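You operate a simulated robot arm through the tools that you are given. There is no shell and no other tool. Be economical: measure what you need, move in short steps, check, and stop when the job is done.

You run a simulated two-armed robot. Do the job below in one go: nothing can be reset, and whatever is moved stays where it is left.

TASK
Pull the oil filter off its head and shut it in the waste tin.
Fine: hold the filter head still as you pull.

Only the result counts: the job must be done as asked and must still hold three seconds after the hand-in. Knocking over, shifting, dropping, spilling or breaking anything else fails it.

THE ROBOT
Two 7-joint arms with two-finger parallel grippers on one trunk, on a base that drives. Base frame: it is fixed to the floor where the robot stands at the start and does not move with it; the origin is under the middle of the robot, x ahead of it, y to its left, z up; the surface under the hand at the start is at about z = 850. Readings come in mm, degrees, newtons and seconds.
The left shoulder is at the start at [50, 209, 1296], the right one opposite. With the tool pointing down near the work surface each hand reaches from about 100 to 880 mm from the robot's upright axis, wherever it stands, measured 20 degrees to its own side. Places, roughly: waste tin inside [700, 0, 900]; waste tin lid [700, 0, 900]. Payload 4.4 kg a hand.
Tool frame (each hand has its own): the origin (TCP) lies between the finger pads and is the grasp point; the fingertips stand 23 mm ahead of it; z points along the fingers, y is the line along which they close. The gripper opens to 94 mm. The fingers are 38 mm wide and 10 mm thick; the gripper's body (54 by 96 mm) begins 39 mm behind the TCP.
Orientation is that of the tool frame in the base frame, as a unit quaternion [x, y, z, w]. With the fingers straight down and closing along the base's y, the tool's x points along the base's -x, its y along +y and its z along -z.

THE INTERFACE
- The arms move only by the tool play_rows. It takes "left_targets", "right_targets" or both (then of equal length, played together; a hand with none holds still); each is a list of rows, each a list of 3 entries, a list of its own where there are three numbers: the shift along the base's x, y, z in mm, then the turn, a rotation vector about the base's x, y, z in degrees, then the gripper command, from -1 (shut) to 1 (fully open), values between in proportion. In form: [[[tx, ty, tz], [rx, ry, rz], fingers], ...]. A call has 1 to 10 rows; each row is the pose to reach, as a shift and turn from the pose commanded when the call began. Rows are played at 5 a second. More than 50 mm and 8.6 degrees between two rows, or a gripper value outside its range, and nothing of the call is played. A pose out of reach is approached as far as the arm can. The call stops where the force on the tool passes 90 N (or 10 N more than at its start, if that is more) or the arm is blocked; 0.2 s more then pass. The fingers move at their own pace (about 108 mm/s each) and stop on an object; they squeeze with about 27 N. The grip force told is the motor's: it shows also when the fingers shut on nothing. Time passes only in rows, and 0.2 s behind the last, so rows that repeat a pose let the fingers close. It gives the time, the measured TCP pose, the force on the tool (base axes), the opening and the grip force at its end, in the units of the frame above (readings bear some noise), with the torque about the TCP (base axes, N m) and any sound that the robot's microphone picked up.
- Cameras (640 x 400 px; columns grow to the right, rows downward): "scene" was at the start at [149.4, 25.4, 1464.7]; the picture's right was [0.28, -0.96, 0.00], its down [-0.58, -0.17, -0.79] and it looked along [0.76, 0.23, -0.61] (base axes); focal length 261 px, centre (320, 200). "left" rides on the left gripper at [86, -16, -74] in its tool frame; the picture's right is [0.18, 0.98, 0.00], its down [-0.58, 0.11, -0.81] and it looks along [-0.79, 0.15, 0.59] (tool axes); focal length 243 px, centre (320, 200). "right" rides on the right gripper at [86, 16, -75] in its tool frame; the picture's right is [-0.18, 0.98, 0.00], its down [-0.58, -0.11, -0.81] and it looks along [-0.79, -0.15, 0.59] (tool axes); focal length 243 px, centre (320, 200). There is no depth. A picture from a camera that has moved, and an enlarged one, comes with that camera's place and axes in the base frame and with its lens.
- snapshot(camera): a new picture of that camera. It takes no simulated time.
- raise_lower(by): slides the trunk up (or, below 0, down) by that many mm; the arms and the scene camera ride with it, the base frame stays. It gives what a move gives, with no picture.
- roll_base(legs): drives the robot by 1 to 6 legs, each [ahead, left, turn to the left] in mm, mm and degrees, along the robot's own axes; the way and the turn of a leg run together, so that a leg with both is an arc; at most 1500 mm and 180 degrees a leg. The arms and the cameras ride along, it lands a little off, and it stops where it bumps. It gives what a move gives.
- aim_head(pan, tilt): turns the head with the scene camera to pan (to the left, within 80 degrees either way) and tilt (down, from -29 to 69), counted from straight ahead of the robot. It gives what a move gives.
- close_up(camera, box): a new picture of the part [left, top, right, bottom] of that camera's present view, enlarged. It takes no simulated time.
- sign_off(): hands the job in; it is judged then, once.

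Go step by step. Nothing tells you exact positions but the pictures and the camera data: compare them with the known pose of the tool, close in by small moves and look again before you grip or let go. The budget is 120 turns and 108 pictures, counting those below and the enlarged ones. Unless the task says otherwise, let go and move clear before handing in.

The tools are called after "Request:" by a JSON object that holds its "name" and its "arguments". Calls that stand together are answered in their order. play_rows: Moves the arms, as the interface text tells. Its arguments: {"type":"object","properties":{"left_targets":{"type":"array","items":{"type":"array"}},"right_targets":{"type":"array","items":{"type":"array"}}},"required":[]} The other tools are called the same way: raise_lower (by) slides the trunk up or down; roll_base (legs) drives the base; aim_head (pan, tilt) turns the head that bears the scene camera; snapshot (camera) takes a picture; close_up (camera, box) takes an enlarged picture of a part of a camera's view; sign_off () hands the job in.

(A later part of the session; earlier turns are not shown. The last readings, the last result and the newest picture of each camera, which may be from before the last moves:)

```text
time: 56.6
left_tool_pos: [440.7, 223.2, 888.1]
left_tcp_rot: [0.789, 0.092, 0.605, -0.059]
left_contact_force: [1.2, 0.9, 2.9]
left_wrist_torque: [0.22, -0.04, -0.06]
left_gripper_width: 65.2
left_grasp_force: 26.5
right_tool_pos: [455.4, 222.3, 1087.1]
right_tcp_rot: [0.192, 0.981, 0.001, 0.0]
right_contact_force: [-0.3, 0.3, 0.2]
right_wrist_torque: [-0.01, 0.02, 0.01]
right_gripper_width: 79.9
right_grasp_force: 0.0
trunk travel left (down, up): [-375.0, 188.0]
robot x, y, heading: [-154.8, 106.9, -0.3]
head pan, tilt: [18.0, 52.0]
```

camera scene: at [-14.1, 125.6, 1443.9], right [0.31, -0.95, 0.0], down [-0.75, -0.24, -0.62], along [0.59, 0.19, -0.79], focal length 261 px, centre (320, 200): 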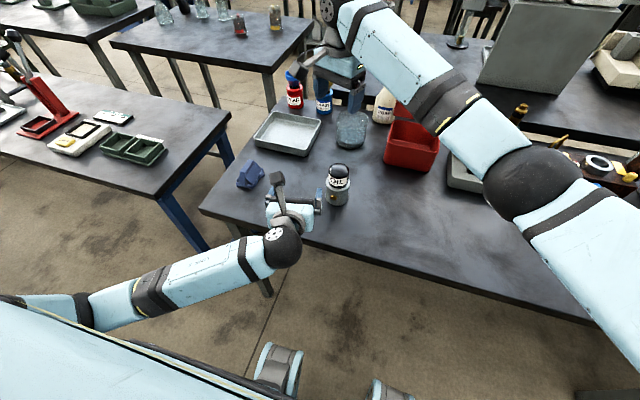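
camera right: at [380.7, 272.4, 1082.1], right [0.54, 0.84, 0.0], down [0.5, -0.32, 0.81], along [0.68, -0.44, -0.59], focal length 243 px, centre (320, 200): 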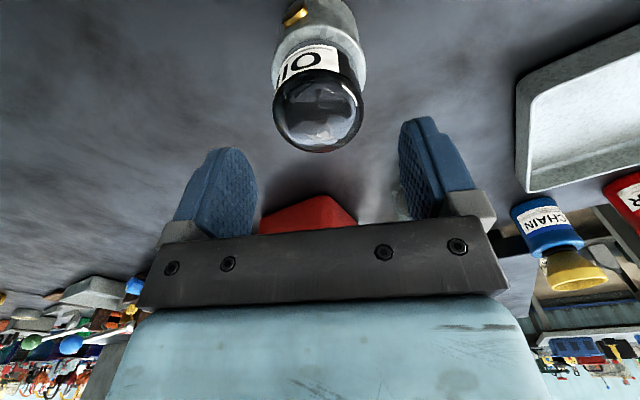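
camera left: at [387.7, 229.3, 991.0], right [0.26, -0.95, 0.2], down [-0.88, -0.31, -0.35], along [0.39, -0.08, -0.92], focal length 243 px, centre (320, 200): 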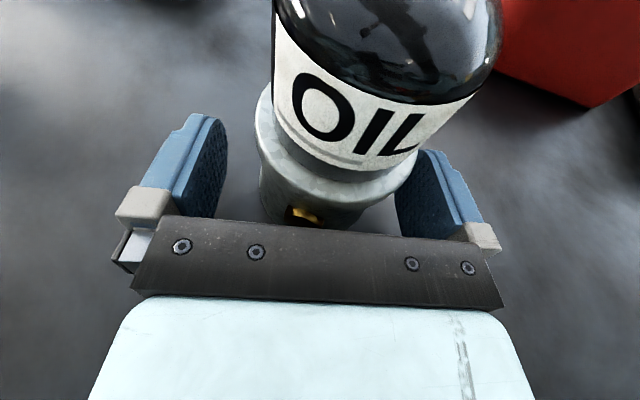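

Head held again at 65 mm. Right-hand view check, then descend.

Request:
{"name": "play_rows", "arguments": {"right_targets": [[[0, 0, -40], [0, 0, 0], 0.7], [[0, 0, -80], [0, 0, 0], 0.7]]}}

Request:
{"name": "snapshot", "arguments": {"camera": "right"}}

Request:
{"name": "close_up", "arguments": {"camera": "scene", "box": [280, 90, 400, 230]}}

```text
time: 57.2
left_tool_pos: [439.6, 222.6, 887.3]
left_tcp_rot: [0.788, 0.091, 0.606, -0.058]
left_contact_force: [-0.1, 0.6, 2.4]
left_wrist_torque: [0.25, -0.03, -0.03]
left_gripper_width: 65.0
left_grasp_force: 26.5
right_tool_pos: [455.4, 222.8, 1005.7]
right_tcp_rot: [0.192, 0.981, -0.001, 0.0]
right_contact_force: [-0.1, 0.2, -0.1]
right_wrist_torque: [0.03, -0.03, -0.01]
right_gripper_width: 79.9
right_grasp_force: 0.1
trunk travel left (down, up): [-375.0, 188.0]
robot x, y, heading: [-150.8, 100.9, -0.3]
head pan, tilt: [18.0, 52.0]
```

```text
41 pictures are left
camera right: at [380.4, 271.3, 1080.5], right [0.54, 0.84, 0.0], down [0.5, -0.32, 0.81], along [0.68, -0.44, -0.59], focal length 243 px, centre (320, 200)
```

right: 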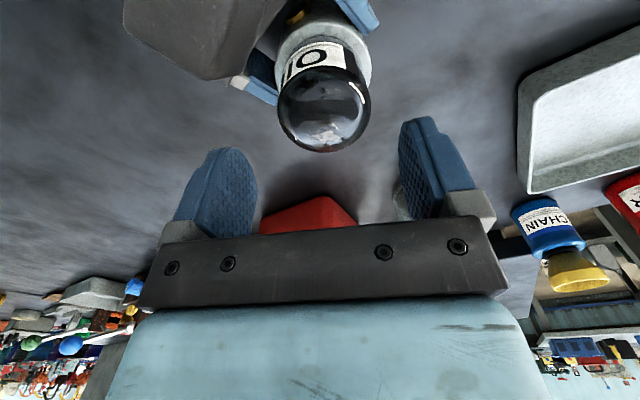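

```text
2.86 times, centred on (340, 160) of scene
camera zoom: at [-14.4, 125.3, 1444.1], right [0.31, -0.95, 0.0], down [-0.75, -0.24, -0.62], along [0.59, 0.19, -0.79], focal length 746 px, centre (263, 314)
```

zoom: 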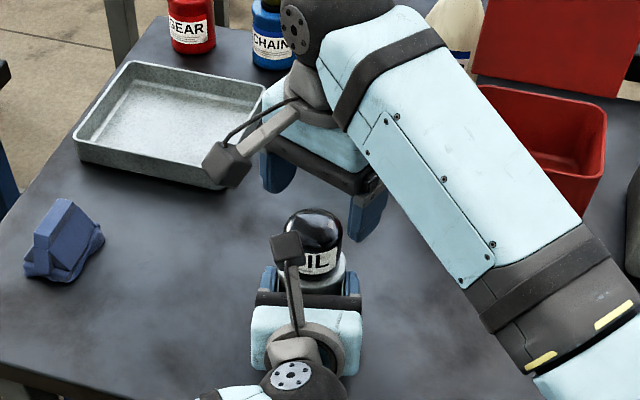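

Filter axis at [455, 225]; shift +2.5 mm in y and descend to z≈943.

Request:
{"name": "play_rows", "arguments": {"right_targets": [[[0, 2.5, -12], [0, 0, 0], 0.7], [[0, 2.5, -28], [0, 0, 0], 0.7], [[0, 2.5, -44], [0, 0, 0], 0.7]]}}

Request:
{"name": "snapshot", "arguments": {"camera": "right"}}

Request:
{"name": "close_up", "arguments": {"camera": "scene", "box": [300, 130, 380, 210]}}

```text
time: 58.0
left_tool_pos: [440.3, 222.5, 886.4]
left_tcp_rot: [0.788, 0.092, 0.605, -0.059]
left_contact_force: [0.1, 1.1, 2.5]
left_wrist_torque: [0.22, -0.03, -0.06]
left_gripper_width: 65.1
left_grasp_force: 27.1
right_tool_pos: [452.9, 226.8, 961.1]
right_tcp_rot: [0.194, 0.981, 0.0, 0.0]
right_contact_force: [0.1, -1.0, 1.2]
right_wrist_torque: [-0.01, -0.02, -0.03]
right_gripper_width: 79.9
right_grasp_force: 0.1
trunk travel left (down, up): [-375.0, 188.0]
robot x, y, heading: [-150.8, 103.1, -0.2]
head pan, tilt: [18.0, 52.0]
```

```text
39 pictures are left
camera right: at [378.9, 275.5, 1036.5], right [0.54, 0.84, 0.0], down [0.5, -0.32, 0.81], along [0.68, -0.44, -0.59], focal length 243 px, centre (320, 200)
```

right: 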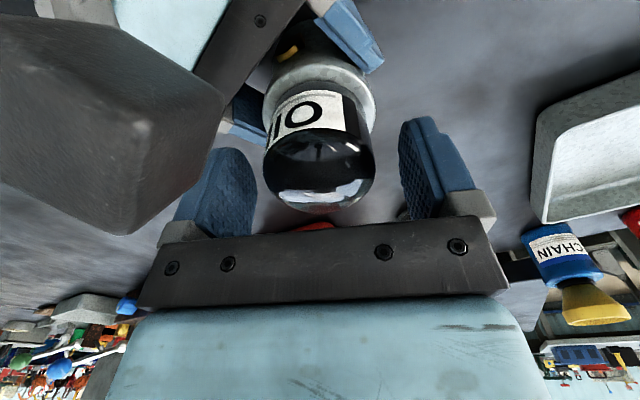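

```text
5.00 times, centred on (340, 170) of scene
camera zoom: at [-14.4, 125.4, 1444.0], right [0.31, -0.95, 0.0], down [-0.75, -0.24, -0.62], along [0.59, 0.19, -0.79], focal length 1306 px, centre (220, 350)
```

zoom: 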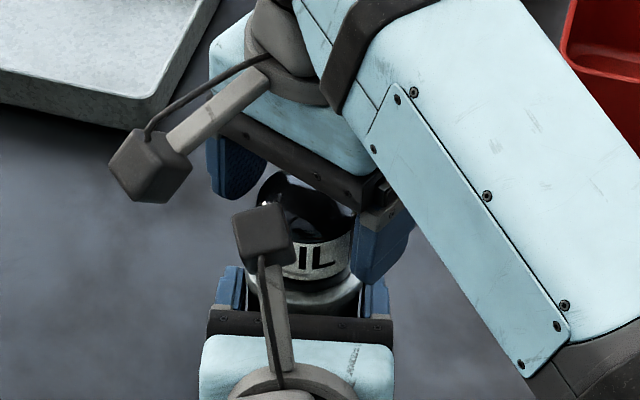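

Clearances good and centred. Descend the last 17 mm and close gradually on the filter.

Request:
{"name": "play_rows", "arguments": {"right_targets": [[[0, 0, -8], [0, 0, 0], 0.7], [[0, 0, -17], [0, 0, 0], 0.7], [[0, 0, -17], [0, 0, 0], 0.4], [[0, 0, -17], [0, 0, 0], 0.28], [[0, 0, -17], [0, 0, 0], 0.2], [[0, 0, -17], [0, 0, 0], 0.1], [[0, 0, -17], [0, 0, 0], -0.2], [[0, 0, -17], [0, 0, 0], -1], [[0, 0, -17], [0, 0, 0], -1]]}}

Request:
{"name": "snapshot", "arguments": {"camera": "right"}}

```text
time: 60.0
left_tool_pos: [440.2, 222.8, 887.1]
left_tcp_rot: [0.788, 0.092, 0.606, -0.059]
left_contact_force: [0.8, 1.1, 3.5]
left_wrist_torque: [0.3, -0.03, -0.02]
left_gripper_width: 64.9
left_grasp_force: 27.5
right_tool_pos: [453.2, 226.5, 946.0]
right_tcp_rot: [0.194, 0.981, 0.0, 0.0]
right_contact_force: [0.2, -0.9, -0.4]
right_wrist_torque: [0.02, 0.01, 0.0]
right_gripper_width: 53.4
right_grasp_force: 26.8
trunk travel left (down, up): [-375.0, 188.0]
robot x, y, heading: [-151.0, 103.1, -0.0]
head pan, tilt: [18.0, 52.0]
heard: snap
```

```text
37 pictures are left
camera right: at [378.9, 275.6, 1020.0], right [0.54, 0.84, 0.0], down [0.5, -0.32, 0.81], along [0.68, -0.44, -0.59], focal length 243 px, centre (320, 200)
```

right: 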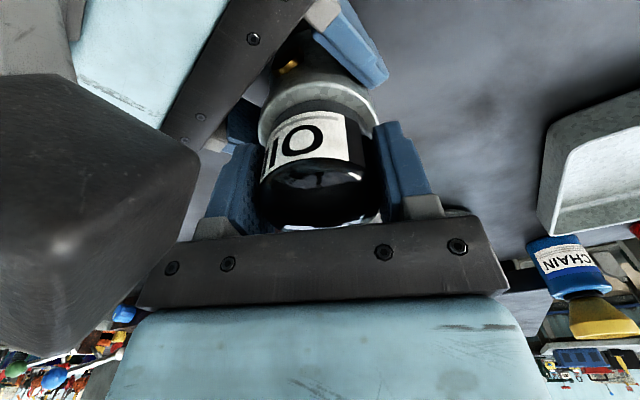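

Gripped at 53 mm; a snap was heard, perhaps the filter coming loose from its seat. Now pull straight up in small steps while the left holds.

Request:
{"name": "play_rows", "arguments": {"right_targets": [[[0, 0, 2], [0, 0, 0], -1], [[0, 0, 5], [0, 0, 0], -1], [[0, 0, 8], [0, 0, 0], -1], [[0, 0, 12], [0, 0, 0], -1]]}}

Request:
{"name": "snapshot", "arguments": {"camera": "right"}}

Request:
{"name": "snapshot", "arguments": {"camera": "left"}}

```text
time: 61.0
left_tool_pos: [439.5, 223.1, 888.6]
left_tcp_rot: [0.789, 0.092, 0.605, -0.059]
left_contact_force: [0.1, 1.2, 4.5]
left_wrist_torque: [0.3, -0.07, -0.01]
left_gripper_width: 65.3
left_grasp_force: 26.7
right_tool_pos: [453.8, 227.1, 957.8]
right_tcp_rot: [0.193, 0.981, 0.0, 0.001]
right_contact_force: [0.6, 0.1, -1.9]
right_wrist_torque: [-0.01, -0.06, 0.0]
right_gripper_width: 53.1
right_grasp_force: 26.7
trunk travel left (down, up): [-375.0, 188.0]
robot x, y, heading: [-152.3, 105.4, -0.2]
head pan, tilt: [18.0, 52.0]
```

```text
36 pictures are left
camera right: at [379.4, 275.6, 1032.6], right [0.54, 0.84, 0.0], down [0.5, -0.32, 0.81], along [0.68, -0.44, -0.59], focal length 243 px, centre (320, 200)
```

right: 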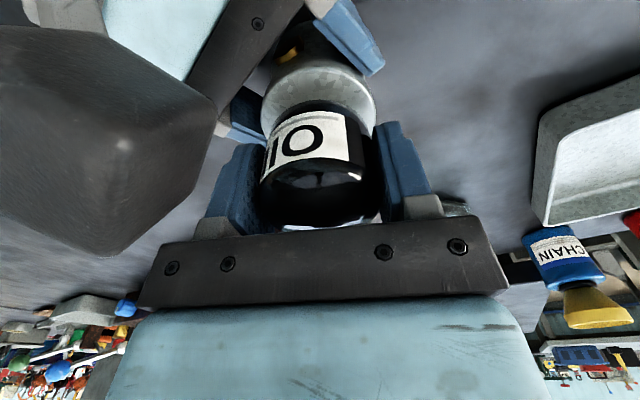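

```text
35 pictures are left
camera left: at [387.6, 229.1, 991.0], right [0.26, -0.95, 0.2], down [-0.88, -0.31, -0.35], along [0.39, -0.08, -0.92], focal length 243 px, centre (320, 200)
```

left: 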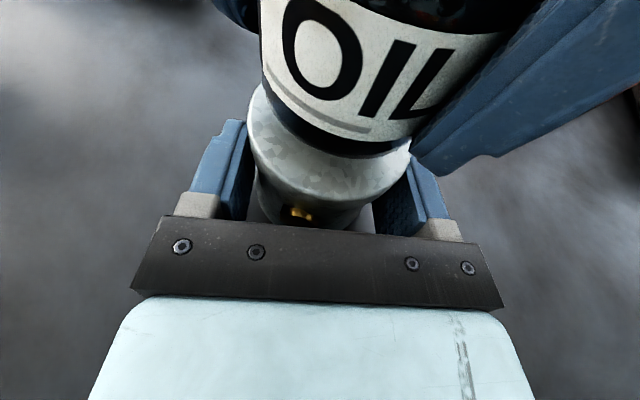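

The filter has come off freely with the head still. I'll lift it well clear, then release the head and withdraw the left hand.

Request:
{"name": "play_rows", "arguments": {"right_targets": [[[0, 0, 35], [0, 0, 0], -1], [[0, 0, 75], [0, 0, 0], -1], [[0, 0, 115], [0, 0, 0], -1], [[0, 0, 150], [0, 0, 0], -1]]}}

Request:
{"name": "play_rows", "arguments": {"left_targets": [[[0, 0, 0], [0, 0, 0], 0.5], [[0, 0, 0], [0, 0, 0], 1], [[0, 0, 0], [0, 0, 0], 1], [[-30, -6.4, 0], [0, 0, 0], 1], [[-60, -12.8, 0], [0, 0, 0], 1], [[-90, -19, 0], [0, 0, 0], 1], [[-120, -25.6, 0], [0, 0, 0], 1]]}}

Request:
{"name": "snapshot", "arguments": {"camera": "scene"}}

```text
time: 62.0
left_tool_pos: [440.4, 222.1, 888.7]
left_tcp_rot: [0.788, 0.092, 0.606, -0.059]
left_contact_force: [-0.7, 1.0, 3.0]
left_wrist_torque: [0.31, 0.04, 0.0]
left_gripper_width: 65.1
left_grasp_force: 27.0
right_tool_pos: [452.7, 225.8, 1105.9]
right_tcp_rot: [0.193, 0.981, 0.0, 0.0]
right_contact_force: [0.2, -0.3, 0.4]
right_wrist_torque: [0.01, 0.02, -0.01]
right_gripper_width: 0.0
right_grasp_force: 26.7
trunk travel left (down, up): [-375.0, 188.0]
robot x, y, heading: [-154.2, 99.8, -0.0]
head pan, tilt: [18.0, 52.0]
```

```text
time: 63.6
left_tool_pos: [321.3, 195.9, 886.7]
left_tcp_rot: [0.788, 0.092, 0.605, -0.059]
left_contact_force: [0.1, 1.1, 0.8]
left_wrist_torque: [-0.01, 0.01, 0.0]
left_gripper_width: 94.1
left_grasp_force: 0.1
right_tool_pos: [453.9, 227.3, 1107.6]
right_tcp_rot: [0.193, 0.981, 0.0, 0.001]
right_contact_force: [-0.7, -0.3, 0.1]
right_wrist_torque: [0.02, 0.01, 0.01]
right_gripper_width: 0.0
right_grasp_force: 27.3
trunk travel left (down, up): [-375.0, 188.0]
robot x, y, heading: [-153.4, 102.4, -0.0]
head pan, tilt: [18.0, 52.0]
```

```text
34 pictures are left
camera scene: at [-15.0, 125.2, 1444.1], right [0.31, -0.95, 0.0], down [-0.75, -0.24, -0.62], along [0.59, 0.19, -0.79], focal length 261 px, centre (320, 200)
```

scene: 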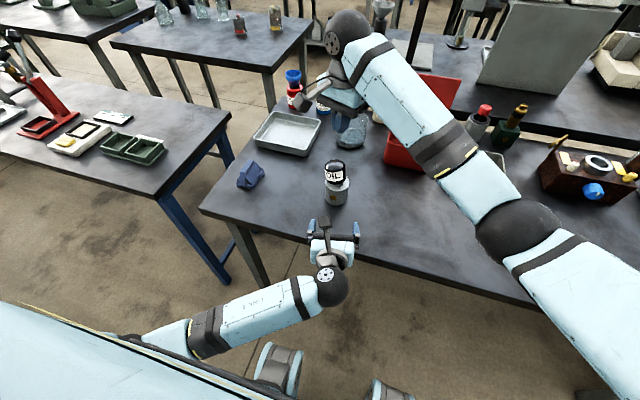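

The filter slipped out of the right grip during the lift (fingers fully shut) and still sits on the head. I'll look closely.

Request:
{"name": "close_up", "arguments": {"camera": "scene", "box": [305, 145, 365, 215]}}

Request:
{"name": "close_up", "arguments": {"camera": "left", "box": [220, 0, 420, 130]}}

Request:
{"name": "snapshot", "arguments": {"camera": "right"}}

```text
5.71 times, centred on (335, 180) of scene
camera zoom: at [-15.0, 125.2, 1444.1], right [0.31, -0.95, 0.0], down [-0.75, -0.24, -0.62], along [0.59, 0.19, -0.79], focal length 1493 px, centre (234, 314)
```

zoom: 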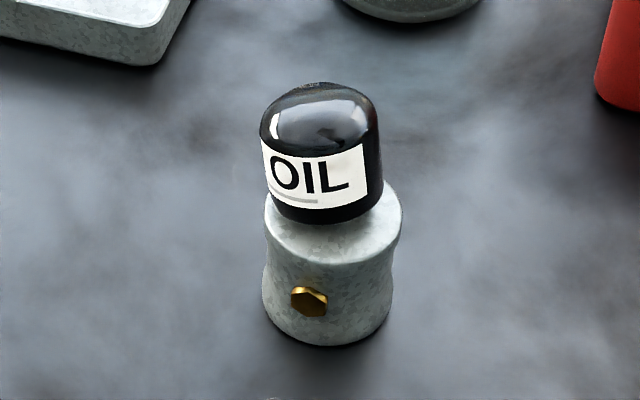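

```text
3.08 times, centred on (320, 65) of left
camera zoom: at [268.5, 202.3, 990.1], right [0.26, -0.95, 0.2], down [-0.88, -0.31, -0.35], along [0.39, -0.08, -0.92], focal length 746 px, centre (320, 615)
```

zoom: 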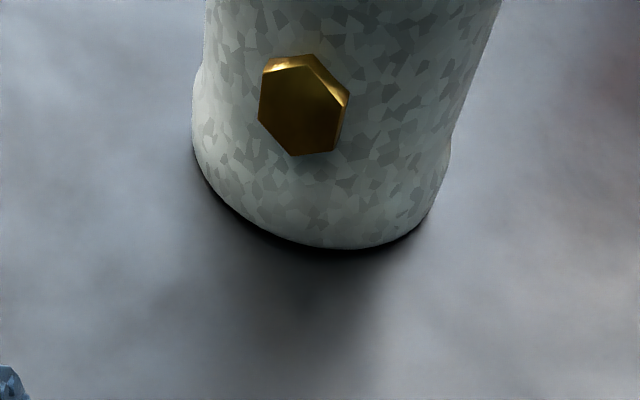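

```text
31 pictures are left
camera right: at [378.3, 275.9, 1181.5], right [0.54, 0.84, 0.0], down [0.5, -0.32, 0.81], along [0.68, -0.44, -0.59], focal length 243 px, centre (320, 200)
```

right: 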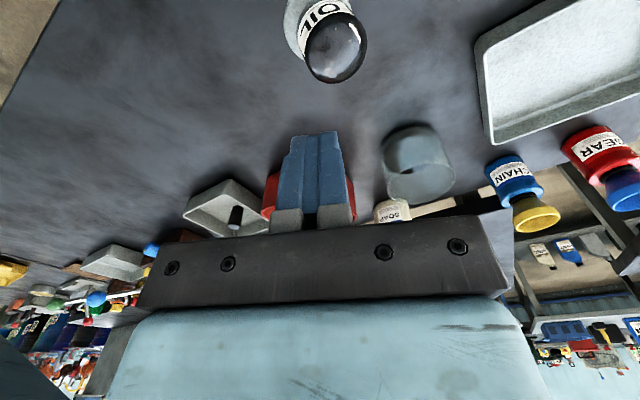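

The filter is now off its seat, resting slightly tilted on top of the head. I need precise views to regrip it lower and gently.

Request:
{"name": "close_up", "arguments": {"camera": "right", "box": [260, 0, 400, 90]}}

Request:
{"name": "play_rows", "arguments": {"left_targets": [[[0, 0, 0], [0, 0, 0], 1], [[-10, 0, 40], [0, 0, 0], 1], [[-20, 0, 80], [0, 0, 0], 1]], "right_targets": [[[0, 0, 0], [0, 0, 0], 0], [[0, 0, 0], [0, 0, 0], 0.7], [[0, 0, 0], [0, 0, 0], 0.7]]}}

Request:
{"name": "close_up", "arguments": {"camera": "left", "box": [240, 0, 420, 140]}}

```text
4.44 times, centred on (330, 45) of right
camera zoom: at [378.3, 275.9, 1181.5], right [0.54, 0.84, 0.0], down [0.5, -0.32, 0.81], along [0.68, -0.44, -0.59], focal length 1078 px, centre (276, 889)
```

zoom: 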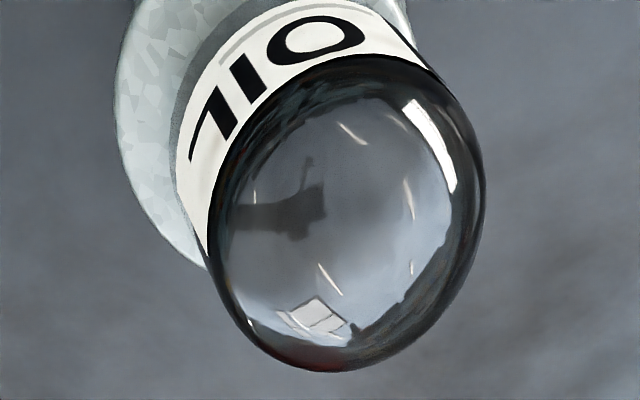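

```text
time: 64.4
left_tool_pos: [300.6, 197.4, 968.1]
left_tcp_rot: [0.789, 0.091, 0.605, -0.058]
left_contact_force: [-1.1, 0.2, 1.1]
left_wrist_torque: [0.02, -0.03, -0.01]
left_gripper_width: 94.1
left_grasp_force: 0.0
right_tool_pos: [453.7, 226.0, 1107.1]
right_tcp_rot: [0.193, 0.981, 0.0, 0.0]
right_contact_force: [-0.4, 0.4, 0.6]
right_wrist_torque: [0.02, 0.0, -0.02]
right_gripper_width: 79.7
right_grasp_force: 0.1
trunk travel left (down, up): [-375.0, 188.0]
robot x, y, heading: [-153.7, 100.7, -0.0]
head pan, tilt: [18.0, 52.0]
```

```text
2.86 times, centred on (330, 70) of left
camera zoom: at [247.8, 204.0, 1071.5], right [0.26, -0.95, 0.2], down [-0.88, -0.31, -0.35], along [0.39, -0.08, -0.92], focal length 693 px, centre (291, 571)
```

zoom: 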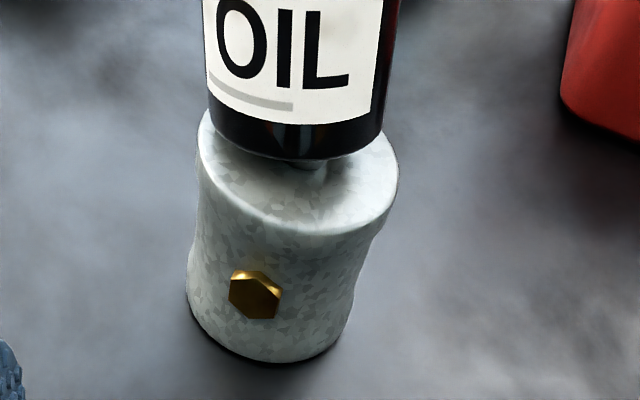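

The filter leans back-left on the head's stud. I'll raise the left hand for a full view of it to measure the tilt.

Request:
{"name": "play_rows", "arguments": {"left_targets": [[[-15, 0, 40], [0, 0, 0], 1], [[-30, 0, 80], [0, 0, 0], 1]]}}

Request:
{"name": "close_up", "arguments": {"camera": "left", "box": [260, 0, 400, 120]}}

```text
time: 65.0
left_tool_pos: [270.4, 198.9, 1045.4]
left_tcp_rot: [0.788, 0.092, 0.606, -0.06]
left_contact_force: [-0.5, -0.3, 0.1]
left_wrist_torque: [0.0, -0.03, 0.05]
left_gripper_width: 93.9
left_grasp_force: 0.0
right_tool_pos: [451.9, 226.8, 1106.5]
right_tcp_rot: [0.194, 0.981, 0.0, 0.0]
right_contact_force: [-0.5, 0.5, 0.0]
right_wrist_torque: [0.03, -0.01, 0.01]
right_gripper_width: 79.9
right_grasp_force: 0.0
trunk travel left (down, up): [-375.0, 188.0]
robot x, y, heading: [-152.9, 99.1, -0.5]
head pan, tilt: [18.0, 52.0]
```

```text
3.33 times, centred on (330, 60) of left
camera zoom: at [217.9, 204.9, 1150.3], right [0.26, -0.95, 0.19], down [-0.88, -0.31, -0.35], along [0.39, -0.08, -0.92], focal length 809 px, centre (287, 667)
```

zoom: 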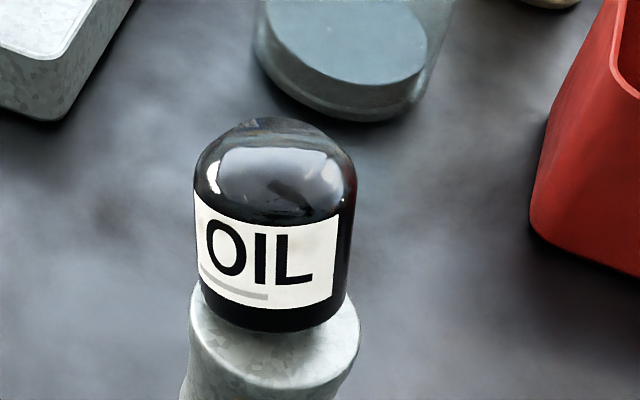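

Filter axis: bottom ≈ [458, 228, 920], dome centre ≈ [464, 236, 951], so ~16° lean to back-left. I'll hold the head again with the left hand first (same pose as before).

Request:
{"name": "play_rows", "arguments": {"left_targets": [[[15, -1, -40], [0, 0, 0], 1], [[30, -2, -80], [0, 0, 0], 1], [[45, -3, -120], [0, 0, 0], 1], [[58, -3, -158], [0, 0, 0], 1], [[86, 3.5, -158], [0, 0, 0], 1], [[114, 10, -158], [0, 0, 0], 1], [[142, 17, -158], [0, 0, 0], 1], [[170, 23.5, -158], [0, 0, 0], 1], [[170, 23.5, -158], [0, 0, 0], 1]]}}

Request:
{"name": "play_rows", "arguments": {"left_targets": [[[0, 0, 0], [0, 0, 0], 0.55], [[0, 0, 0], [0, 0, 0], 0.48], [[0, 0, 0], [0, 0, 0], 0.42], [[0, 0, 0], [0, 0, 0], 0.36], [[0, 0, 0], [0, 0, 0], 0.2], [[0, 0, 0], [0, 0, 0], -1], [[0, 0, 0], [0, 0, 0], -1]], "right_targets": [[[3, 3, -10], [-2, 1.6, 0], 0.8], [[6, 6, -20], [-4, 3.2, 0], 0.8], [[9, 8, -30], [-6, 4.8, 0], 0.8], [[9, 8, -40], [-8, 6.4, 0], 0.8], [[9, 8, -50], [-10, 8, 0], 0.8], [[9, 8, -60], [-11.7, 9.4, 0], 0.8], [[9, 8, -70], [-11.7, 9.4, 0], 0.8]]}}

Request:
{"name": "snapshot", "arguments": {"camera": "right"}}

Request:
{"name": "close_up", "arguments": {"camera": "scene", "box": [290, 110, 390, 220]}}

```text
time: 67.0
left_tool_pos: [439.7, 219.3, 888.7]
left_tcp_rot: [0.788, 0.091, 0.606, -0.058]
left_contact_force: [0.2, -0.3, 0.4]
left_wrist_torque: [0.01, -0.02, 0.03]
left_gripper_width: 93.9
left_grasp_force: 0.0
right_tool_pos: [452.2, 227.3, 1106.5]
right_tcp_rot: [0.193, 0.981, 0.0, 0.0]
right_contact_force: [-0.7, -0.2, 0.4]
right_wrist_torque: [0.0, 0.03, 0.0]
right_gripper_width: 80.2
right_grasp_force: 0.1
trunk travel left (down, up): [-375.0, 188.0]
robot x, y, heading: [-155.5, 105.1, -0.3]
head pan, tilt: [18.0, 52.0]
```

```text
time: 68.6
left_tool_pos: [440.7, 220.2, 889.0]
left_tcp_rot: [0.789, 0.092, 0.605, -0.059]
left_contact_force: [2.1, 2.4, 1.8]
left_wrist_torque: [0.3, -0.05, -0.01]
left_gripper_width: 65.0
left_grasp_force: 27.0
right_tool_pos: [461.5, 233.9, 1037.2]
right_tcp_rot: [0.192, 0.973, -0.116, -0.061]
right_contact_force: [-0.4, -0.4, -0.6]
right_wrist_torque: [0.01, -0.02, -0.02]
right_gripper_width: 84.9
right_grasp_force: 0.0
trunk travel left (down, up): [-375.0, 188.0]
robot x, y, heading: [-151.5, 102.8, -0.2]
head pan, tilt: [18.0, 52.0]
```

```text
27 pictures are left
camera right: at [400.5, 298.8, 1111.8], right [0.52, 0.81, -0.26], down [0.63, -0.16, 0.76], along [0.58, -0.56, -0.59], focal length 243 px, centre (320, 200)
```

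right: 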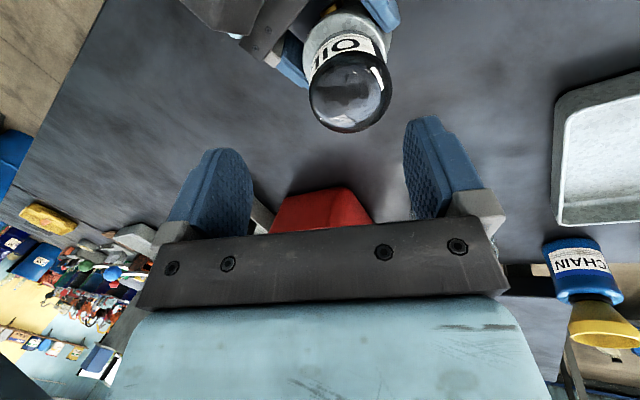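

```text
3.64 times, centred on (340, 165) of scene
camera zoom: at [-14.3, 125.5, 1444.0], right [0.31, -0.95, 0.0], down [-0.75, -0.24, -0.62], along [0.59, 0.19, -0.79], focal length 950 px, centre (247, 327)
```

zoom: 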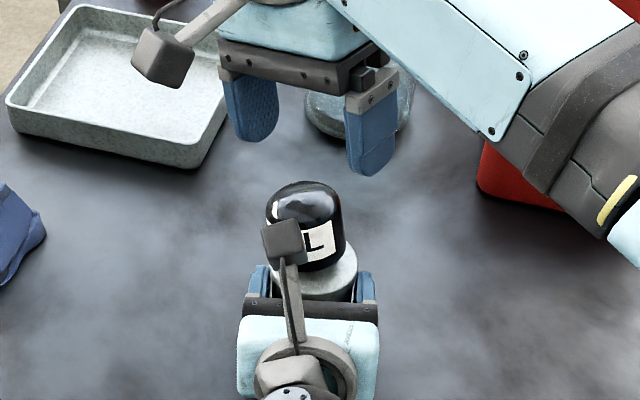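

Now I line up along the leaning axis and approach halfway, then check.

Request:
{"name": "play_rows", "arguments": {"right_targets": [[[6, 7, -12], [0, 0, 0], 0.8], [[11, 14, -23.5], [0, 0, 0], 0.8], [[8, 10.4, -40.9], [0, 0, 0], 0.8], [[5.3, 7, -57.3], [0, 0, 0], 0.8]]}}

Request:
{"name": "snapshot", "arguments": {"camera": "right"}}

Request:
{"name": "close_up", "arguments": {"camera": "scene", "box": [290, 110, 390, 220]}}

```text
time: 69.6
left_tool_pos: [440.2, 219.0, 888.8]
left_tcp_rot: [0.788, 0.092, 0.606, -0.059]
left_contact_force: [0.1, 0.7, 2.7]
left_wrist_torque: [0.23, -0.07, -0.02]
left_gripper_width: 64.9
left_grasp_force: 26.9
right_tool_pos: [466.6, 241.7, 979.3]
right_tcp_rot: [0.191, 0.973, -0.115, -0.061]
right_contact_force: [-0.7, 0.0, 1.0]
right_wrist_torque: [0.0, 0.03, 0.02]
right_gripper_width: 84.5
right_grasp_force: 0.0
trunk travel left (down, up): [-375.0, 188.0]
robot x, y, heading: [-151.2, 104.3, -0.1]
head pan, tilt: [18.0, 52.0]
```

```text
25 pictures are left
camera right: at [404.9, 306.4, 1054.3], right [0.52, 0.81, -0.26], down [0.63, -0.16, 0.76], along [0.58, -0.56, -0.59], focal length 243 px, centre (320, 200)
```

right: 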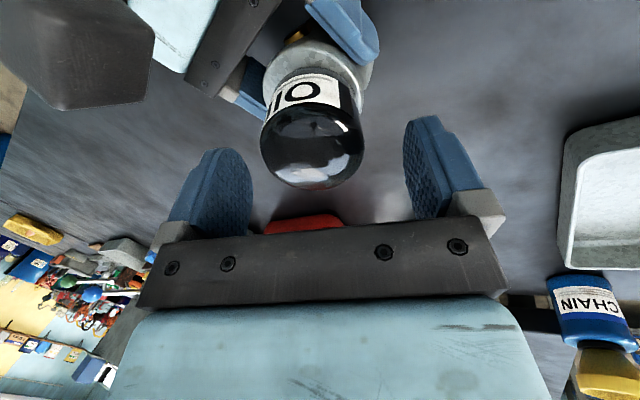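

```text
3.64 times, centred on (340, 165) of scene
camera zoom: at [-14.4, 125.3, 1444.0], right [0.31, -0.95, 0.0], down [-0.75, -0.24, -0.62], along [0.59, 0.19, -0.79], focal length 950 px, centre (247, 327)
```

zoom: 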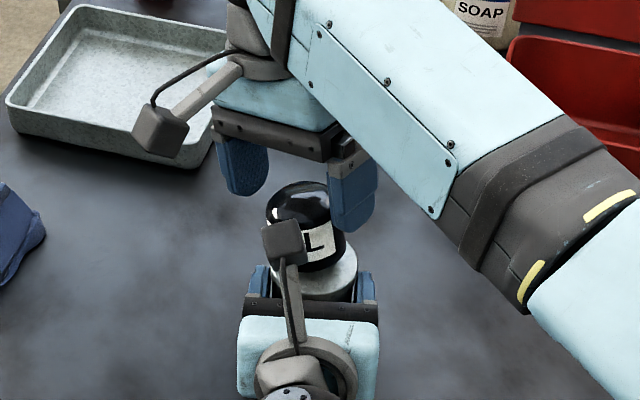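

Slight lateral correction of 3 mm, then finish the approach and close gently.

Request:
{"name": "play_rows", "arguments": {"right_targets": [[[-3, -2.5, 0.5], [0, 0, 0], 0.8], [[-5, -5, -12], [0, 0, 0], 0.8], [[-7, -7, -23], [0, 0, 0], 0.8], [[-8.6, -9, -33], [0, 0, 0], 0.8]]}}

Request:
{"name": "snapshot", "arguments": {"camera": "right"}}

```text
time: 70.6
left_tool_pos: [440.9, 218.6, 889.6]
left_tcp_rot: [0.788, 0.093, 0.605, -0.059]
left_contact_force: [0.9, -0.6, 2.3]
left_wrist_torque: [0.2, -0.04, -0.03]
left_gripper_width: 64.8
left_grasp_force: 27.3
right_tool_pos: [460.1, 232.8, 947.9]
right_tcp_rot: [0.191, 0.973, -0.116, -0.06]
right_contact_force: [-0.1, -0.1, -0.3]
right_wrist_torque: [0.02, -0.02, 0.01]
right_gripper_width: 84.5
right_grasp_force: 0.0
trunk travel left (down, up): [-375.0, 188.0]
robot x, y, heading: [-153.2, 103.4, -0.0]
head pan, tilt: [18.0, 52.0]
```

```text
23 pictures are left
camera right: at [397.3, 296.7, 1021.7], right [0.52, 0.81, -0.26], down [0.63, -0.16, 0.76], along [0.58, -0.56, -0.59], focal length 243 px, centre (320, 200)
```

right: 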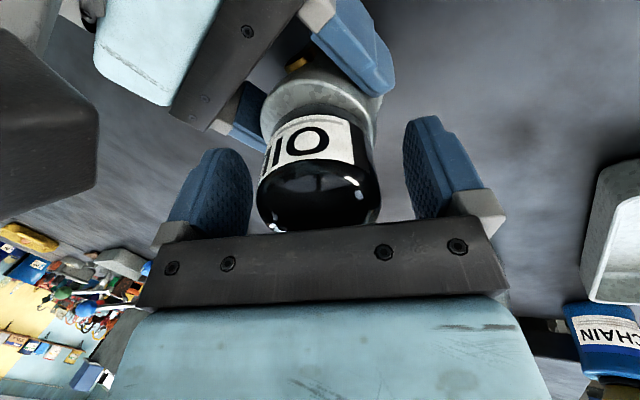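

Centred between the fingers. Close gradually, then squeeze.

Request:
{"name": "play_rows", "arguments": {"right_targets": [[[0, 0, 0], [0, 0, 0], 0.5], [[0, 0, 0], [0, 0, 0], 0.35], [[0, 0, 0], [0, 0, 0], 0.27], [[0, 0, 0], [0, 0, 0], 0.2], [[0, 0, 0], [0, 0, 0], 0.13], [[0, 0, 0], [0, 0, 0], 0], [[0, 0, 0], [0, 0, 0], -1], [[0, 0, 0], [0, 0, 0], -1]]}}

Request:
{"name": "snapshot", "arguments": {"camera": "right"}}

```text
time: 72.4
left_tool_pos: [440.0, 219.0, 889.3]
left_tcp_rot: [0.788, 0.092, 0.606, -0.059]
left_contact_force: [1.6, -0.4, 1.8]
left_wrist_torque: [0.22, -0.03, -0.04]
left_gripper_width: 64.8
left_grasp_force: 26.9
right_tool_pos: [457.6, 233.1, 947.2]
right_tcp_rot: [0.192, 0.973, -0.115, -0.06]
right_contact_force: [-0.8, -0.9, 1.0]
right_wrist_torque: [-0.05, 0.02, 0.02]
right_gripper_width: 52.6
right_grasp_force: 27.5
trunk travel left (down, up): [-375.0, 188.0]
robot x, y, heading: [-153.0, 101.4, -0.2]
head pan, tilt: [18.0, 52.0]
```

```text
22 pictures are left
camera right: at [397.2, 296.7, 1021.9], right [0.52, 0.81, -0.26], down [0.63, -0.16, 0.76], along [0.58, -0.56, -0.59], focal length 243 px, centre (320, 200)
```

right: 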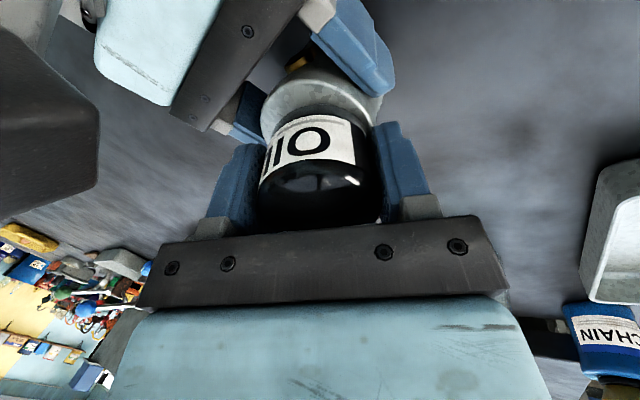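

Firm grip. Pull slowly, checking force.

Request:
{"name": "play_rows", "arguments": {"right_targets": [[[0, 0, 2], [0, 0, 0], -1], [[0, 0, 4], [0, 0, 0], -1], [[0, 0, 6], [0, 0, 0], -1], [[0, 0, 8], [0, 0, 0], -1]]}}

Request:
{"name": "snapshot", "arguments": {"camera": "left"}}

Request:
{"name": "play_rows", "arguments": {"right_targets": [[[0, 0, 2], [0, 0, 0], -1], [[0, 0, 4], [0, 0, 0], -1], [[0, 0, 6], [0, 0, 0], -1], [[0, 0, 8], [0, 0, 0], -1]]}}

Request:
{"name": "snapshot", "arguments": {"camera": "left"}}

```text
time: 73.4
left_tool_pos: [441.0, 219.6, 888.2]
left_tcp_rot: [0.788, 0.092, 0.605, -0.059]
left_contact_force: [0.6, -0.4, 3.9]
left_wrist_torque: [0.24, -0.04, 0.0]
left_gripper_width: 64.7
left_grasp_force: 27.3
right_tool_pos: [459.9, 232.0, 954.7]
right_tcp_rot: [0.192, 0.973, -0.115, -0.061]
right_contact_force: [-0.6, -0.4, -0.5]
right_wrist_torque: [0.0, 0.0, 0.03]
right_gripper_width: 52.3
right_grasp_force: 27.3
trunk travel left (down, up): [-375.0, 188.0]
robot x, y, heading: [-151.3, 103.7, -0.3]
head pan, tilt: [18.0, 52.0]
```

```text
21 pictures are left
camera left: at [388.2, 225.8, 992.5], right [0.26, -0.95, 0.2], down [-0.88, -0.31, -0.35], along [0.39, -0.08, -0.92], focal length 243 px, centre (320, 200)
```

left: 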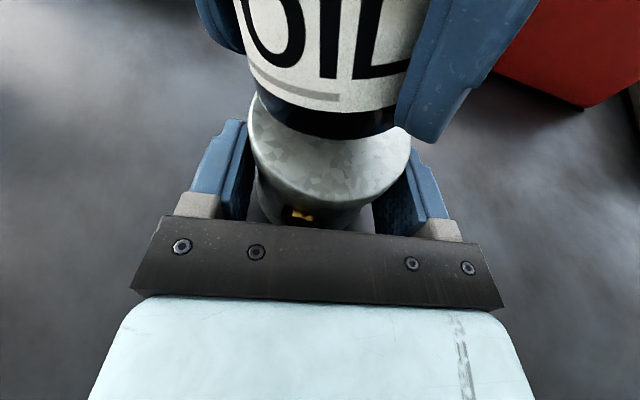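

```text
time: 74.4
left_tool_pos: [441.0, 220.2, 889.7]
left_tcp_rot: [0.788, 0.093, 0.605, -0.06]
left_contact_force: [0.2, 0.4, 2.8]
left_wrist_torque: [0.29, -0.04, -0.03]
left_gripper_width: 64.6
left_grasp_force: 27.0
right_tool_pos: [459.0, 233.6, 961.8]
right_tcp_rot: [0.191, 0.973, -0.115, -0.061]
right_contact_force: [0.4, -0.5, -0.8]
right_wrist_torque: [0.0, 0.0, 0.03]
right_gripper_width: 52.3
right_grasp_force: 27.0
trunk travel left (down, up): [-375.0, 188.0]
robot x, y, heading: [-149.9, 105.1, -0.2]
head pan, tilt: [18.0, 52.0]
```

```text
20 pictures are left
camera left: at [388.2, 225.8, 992.5], right [0.26, -0.95, 0.2], down [-0.88, -0.31, -0.35], along [0.39, -0.08, -0.92], focal length 243 px, centre (320, 200)
```

left: 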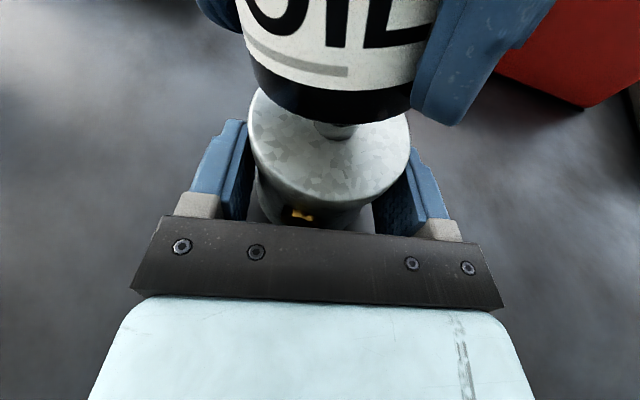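

The filter is rising with the hand and the stud shows beneath. Continue slowly upward.

Request:
{"name": "play_rows", "arguments": {"right_targets": [[[0, 0, 4], [0, 0, 0], -1], [[0, 0, 8], [0, 0, 0], -1], [[0, 0, 13], [0, 0, 0], -1], [[0, 0, 19], [0, 0, 0], -1], [[0, 0, 26], [0, 0, 0], -1], [[0, 0, 34], [0, 0, 0], -1], [[0, 0, 43], [0, 0, 0], -1], [[0, 0, 52], [0, 0, 0], -1]]}}

Request:
{"name": "snapshot", "arguments": {"camera": "right"}}

```text
time: 76.2
left_tool_pos: [441.3, 219.1, 888.8]
left_tcp_rot: [0.788, 0.092, 0.605, -0.059]
left_contact_force: [0.5, -0.4, 4.0]
left_wrist_torque: [0.22, -0.03, 0.03]
left_gripper_width: 64.8
left_grasp_force: 27.4
right_tool_pos: [460.0, 231.8, 1014.9]
right_tcp_rot: [0.192, 0.973, -0.116, -0.061]
right_contact_force: [0.0, -0.1, -0.6]
right_wrist_torque: [-0.01, -0.04, -0.03]
right_gripper_width: 52.3
right_grasp_force: 26.9
trunk travel left (down, up): [-375.0, 188.0]
robot x, y, heading: [-152.8, 98.4, -0.4]
head pan, tilt: [18.0, 52.0]
```

```text
19 pictures are left
camera right: at [397.6, 295.9, 1089.3], right [0.52, 0.81, -0.26], down [0.63, -0.16, 0.76], along [0.58, -0.56, -0.59], focal length 243 px, centre (320, 200)
```

right: 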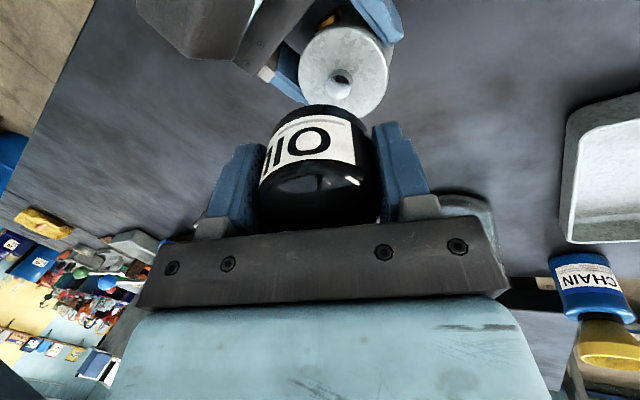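

The filter is clear in the right hand. I'll raise it gently and set it upright, then release and withdraw the left hand.

Request:
{"name": "play_rows", "arguments": {"right_targets": [[[0, 0, 8], [1.5, -1.2, 0], -1], [[0, 0, 18], [3, -2.4, 0], -1], [[0, 0, 28], [4.5, -3.6, 0], -1], [[0, 0, 38], [6, -4.8, 0], -1], [[0, 0, 48], [7.5, -6, 0], -1], [[0, 0, 58], [9, -7.2, 0], -1], [[0, 0, 68], [10.5, -8.4, 0], -1], [[0, 0, 75], [11.7, -9.4, 0], -1]]}}

Request:
{"name": "play_rows", "arguments": {"left_targets": [[[0, 0, 0], [0, 0, 0], 0.5], [[0, 0, 0], [0, 0, 0], 1], [[0, 0, 0], [0, 0, 0], 1], [[-30, -6.4, 0], [0, 0, 0], 1], [[-60, -12.8, 0], [0, 0, 0], 1], [[-90, -19, 0], [0, 0, 0], 1], [[-120, -25.6, 0], [0, 0, 0], 1], [[-140, -20, 40], [0, 0, 0], 1], [[-160, 0, 80], [0, 0, 0], 1]]}}

Request:
{"name": "snapshot", "arguments": {"camera": "scene"}}

```text
time: 78.0
left_tool_pos: [440.9, 219.9, 889.2]
left_tcp_rot: [0.788, 0.092, 0.606, -0.059]
left_contact_force: [1.4, -0.1, 3.6]
left_wrist_torque: [0.26, -0.03, -0.03]
left_gripper_width: 64.8
left_grasp_force: 27.2
right_tool_pos: [459.1, 231.2, 1090.2]
right_tcp_rot: [0.193, 0.981, 0.001, 0.0]
right_contact_force: [0.0, -0.6, -1.5]
right_wrist_torque: [0.04, 0.0, 0.01]
right_gripper_width: 52.0
right_grasp_force: 26.5
trunk travel left (down, up): [-375.0, 188.0]
robot x, y, heading: [-153.4, 100.7, -0.1]
head pan, tilt: [18.0, 52.0]
```

```text
time: 80.0
left_tool_pos: [281.2, 219.5, 970.3]
left_tcp_rot: [0.789, 0.092, 0.605, -0.059]
left_contact_force: [-0.2, 0.4, -0.1]
left_wrist_torque: [0.04, 0.02, -0.04]
left_gripper_width: 93.9
left_grasp_force: 0.0
right_tool_pos: [459.0, 232.4, 1089.7]
right_tcp_rot: [0.193, 0.981, 0.0, 0.001]
right_contact_force: [-0.2, -0.4, -1.3]
right_wrist_torque: [-0.04, -0.03, -0.01]
right_gripper_width: 52.1
right_grasp_force: 26.8
trunk travel left (down, up): [-375.0, 188.0]
robot x, y, heading: [-154.1, 101.7, -0.2]
head pan, tilt: [18.0, 52.0]
```

```text
18 pictures are left
camera scene: at [-14.8, 126.0, 1444.0], right [0.31, -0.95, 0.0], down [-0.75, -0.24, -0.62], along [0.59, 0.19, -0.79], focal length 261 px, centre (320, 200)
```

scene: 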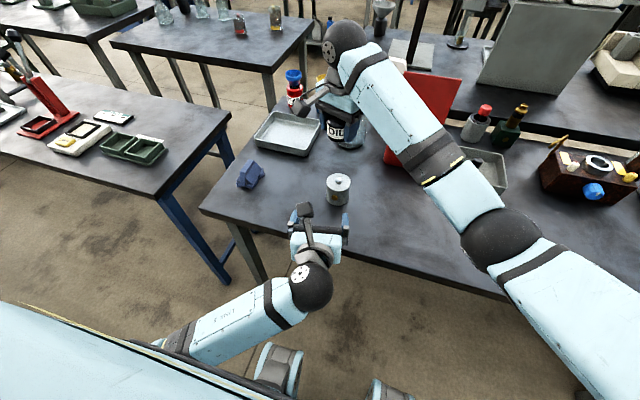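

Head undisturbed, stud exposed; filter in the right hand. I raise the left hand clear, then drive ahead so the right hand can reach the tin.

Request:
{"name": "play_rows", "arguments": {"left_targets": [[[-10, 30, 45], [0, 0, 0], 1], [[-15, 60, 85], [0, 0, 0], 1]]}}

Request:
{"name": "roll_base", "arguments": {"legs": [[150, -50, 0]]}}

Request:
{"name": "snapshot", "arguments": {"camera": "right"}}

```text
refused: row 1 steps farther than a row can; nothing moved
```

```text
time: 81.5
left_tool_pos: [432.0, 168.6, 969.2]
left_tcp_rot: [0.789, 0.092, 0.605, -0.06]
left_contact_force: [0.4, -0.3, 0.0]
left_wrist_torque: [0.0, 0.01, 0.01]
left_gripper_width: 93.9
left_grasp_force: 0.1
right_tool_pos: [610.4, 180.8, 1090.2]
right_tcp_rot: [0.193, 0.981, 0.0, -0.001]
right_contact_force: [0.6, -0.7, -1.1]
right_wrist_torque: [-0.02, -0.01, 0.0]
right_gripper_width: 52.3
right_grasp_force: 27.0
trunk travel left (down, up): [-375.0, 188.0]
robot x, y, heading: [-0.6, 47.5, -0.0]
head pan, tilt: [18.0, 52.0]
```

```text
17 pictures are left
camera right: at [536.0, 230.3, 1164.3], right [0.54, 0.84, 0.0], down [0.5, -0.32, 0.81], along [0.68, -0.44, -0.59], focal length 243 px, centre (320, 200)
```

right: 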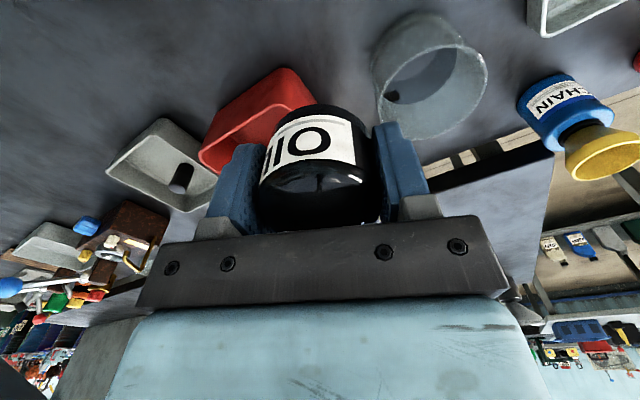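

The grip is steady. Move the filter above the tin and check from the head camera.

Request:
{"name": "play_rows", "arguments": {"right_targets": [[[16, -26, 5], [0, 0, 0], -1], [[32, -52, 5], [0, 0, 0], -1], [[49, -80, 5], [0, 0, 0], -1], [[66, -107, 5], [0, 0, 0], -1], [[83, -133, 5], [0, 0, 0], -1]]}}

Request:
{"name": "snapshot", "arguments": {"camera": "scene"}}

Request:
{"name": "snapshot", "arguments": {"camera": "right"}}

```text
time: 82.7
left_tool_pos: [431.2, 167.4, 968.7]
left_tcp_rot: [0.789, 0.092, 0.604, -0.059]
left_contact_force: [-0.1, -0.2, 0.1]
left_wrist_torque: [0.04, -0.03, 0.04]
left_gripper_width: 93.9
left_grasp_force: 0.0
right_tool_pos: [693.8, 46.6, 1095.1]
right_tcp_rot: [0.193, 0.981, 0.0, -0.001]
right_contact_force: [-0.6, -0.6, -1.5]
right_wrist_torque: [-0.02, 0.0, 0.0]
right_gripper_width: 52.5
right_grasp_force: 26.9
trunk travel left (down, up): [-375.0, 188.0]
robot x, y, heading: [-3.1, 52.7, -0.2]
head pan, tilt: [18.0, 52.0]
```

```text
16 pictures are left
camera scene: at [136.7, 73.3, 1443.9], right [0.31, -0.95, 0.0], down [-0.75, -0.24, -0.62], along [0.59, 0.19, -0.79], focal length 261 px, centre (320, 200)
```

scene: 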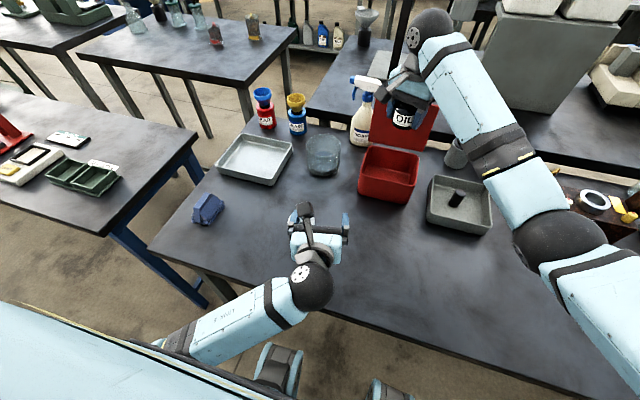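

```text
15 pictures are left
camera right: at [618.8, 95.7, 1169.5], right [0.54, 0.84, 0.0], down [0.5, -0.32, 0.81], along [0.68, -0.44, -0.59], focal length 243 px, centre (320, 200)
```

right: 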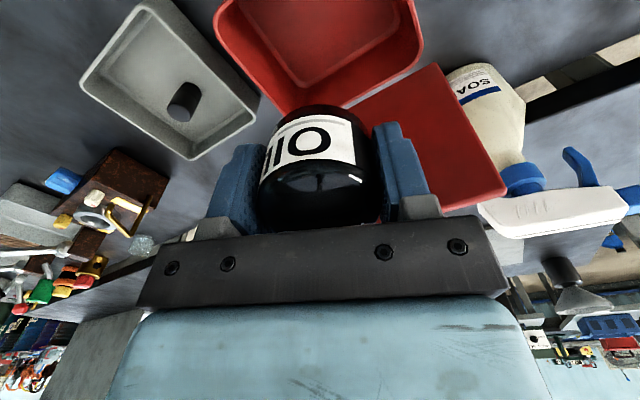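

Tin opening centre works out at about [687, 50]. Descend into the tin to z≈897.

Request:
{"name": "play_rows", "arguments": {"right_targets": [[[-3, 2, -25], [0, 0, 0], -1], [[-6, 3, -55], [0, 0, 0], -1], [[-6, 3, -85], [0, 0, 0], -1], [[-6, 3, -115], [0, 0, 0], -1], [[-6, 3, -140], [0, 0, 0], -1]]}}

Request:
{"name": "close_up", "arguments": {"camera": "scene", "box": [330, 70, 470, 220]}}

Request:
{"name": "snapshot", "arguments": {"camera": "right"}}

```text
time: 83.9
left_tool_pos: [433.1, 167.7, 968.9]
left_tcp_rot: [0.789, 0.092, 0.605, -0.059]
left_contact_force: [0.4, -0.4, 0.6]
left_wrist_torque: [-0.01, 0.01, -0.03]
left_gripper_width: 93.8
left_grasp_force: 0.0
right_tool_pos: [687.6, 52.4, 953.8]
right_tcp_rot: [0.194, 0.981, 0.0, 0.0]
right_contact_force: [0.2, 0.1, -0.8]
right_wrist_torque: [0.03, 0.0, 0.04]
right_gripper_width: 52.4
right_grasp_force: 27.2
trunk travel left (down, up): [-375.0, 188.0]
robot x, y, heading: [-2.8, 53.1, -0.2]
head pan, tilt: [18.0, 52.0]
```

```text
2.67 times, centred on (400, 145) of scene
camera zoom: at [136.6, 74.3, 1443.9], right [0.31, -0.95, 0.0], down [-0.75, -0.24, -0.62], along [0.59, 0.19, -0.79], focal length 697 px, centre (107, 347)
```

zoom: 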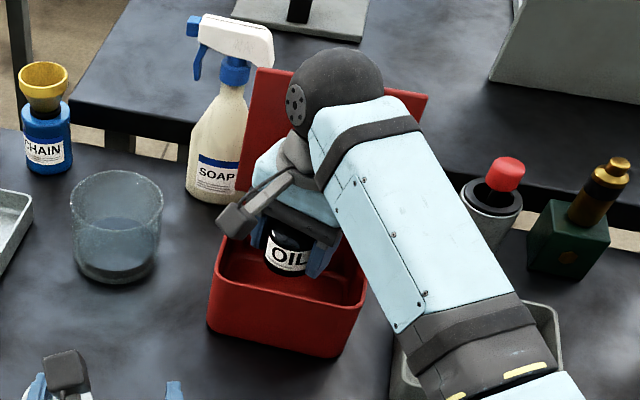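

```text
13 pictures are left
camera right: at [612.9, 101.6, 1028.1], right [0.54, 0.84, 0.0], down [0.5, -0.32, 0.81], along [0.68, -0.44, -0.59], focal length 243 px, centre (320, 200)
```

right: 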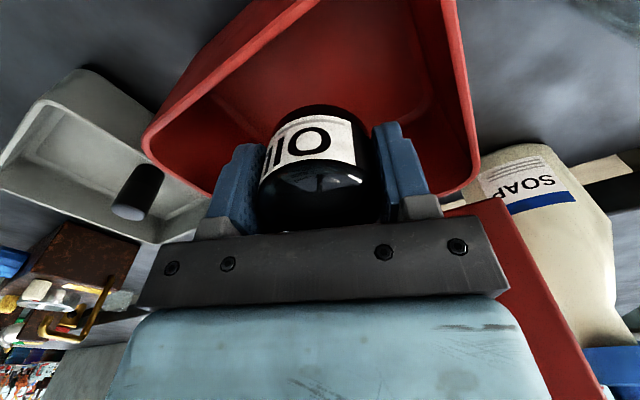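

Filter is well inside the rim outline. Descend the last 55 mm and look at forces.

Request:
{"name": "play_rows", "arguments": {"right_targets": [[[0, 0, -20], [0, 0, 0], -1], [[0, 0, -38], [0, 0, 0], -1], [[0, 0, -50], [0, 0, 0], -1], [[0, 0, -56], [0, 0, 0], -1]]}}

Request:
{"name": "snapshot", "arguments": {"camera": "right"}}

```text
time: 84.9
left_tool_pos: [432.2, 167.3, 968.9]
left_tcp_rot: [0.789, 0.092, 0.605, -0.059]
left_contact_force: [-0.8, 0.2, 0.0]
left_wrist_torque: [0.0, 0.01, 0.0]
left_gripper_width: 94.3
left_grasp_force: 0.0
right_tool_pos: [686.8, 51.0, 897.9]
right_tcp_rot: [0.193, 0.981, 0.0, -0.001]
right_contact_force: [-0.3, 0.5, -0.5]
right_wrist_torque: [0.01, -0.01, 0.05]
right_gripper_width: 52.3
right_grasp_force: 27.0
trunk travel left (down, up): [-375.0, 188.0]
robot x, y, heading: [3.5, 51.2, -0.3]
head pan, tilt: [18.0, 52.0]
```

```text
12 pictures are left
camera right: at [613.0, 101.4, 973.2], right [0.54, 0.84, 0.0], down [0.5, -0.32, 0.81], along [0.68, -0.44, -0.59], focal length 243 px, centre (320, 200)
```

right: 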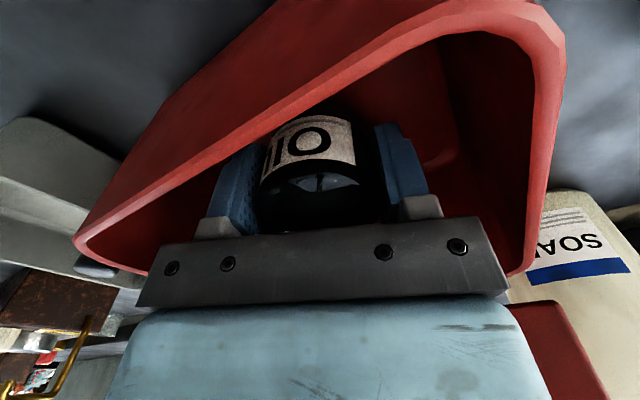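

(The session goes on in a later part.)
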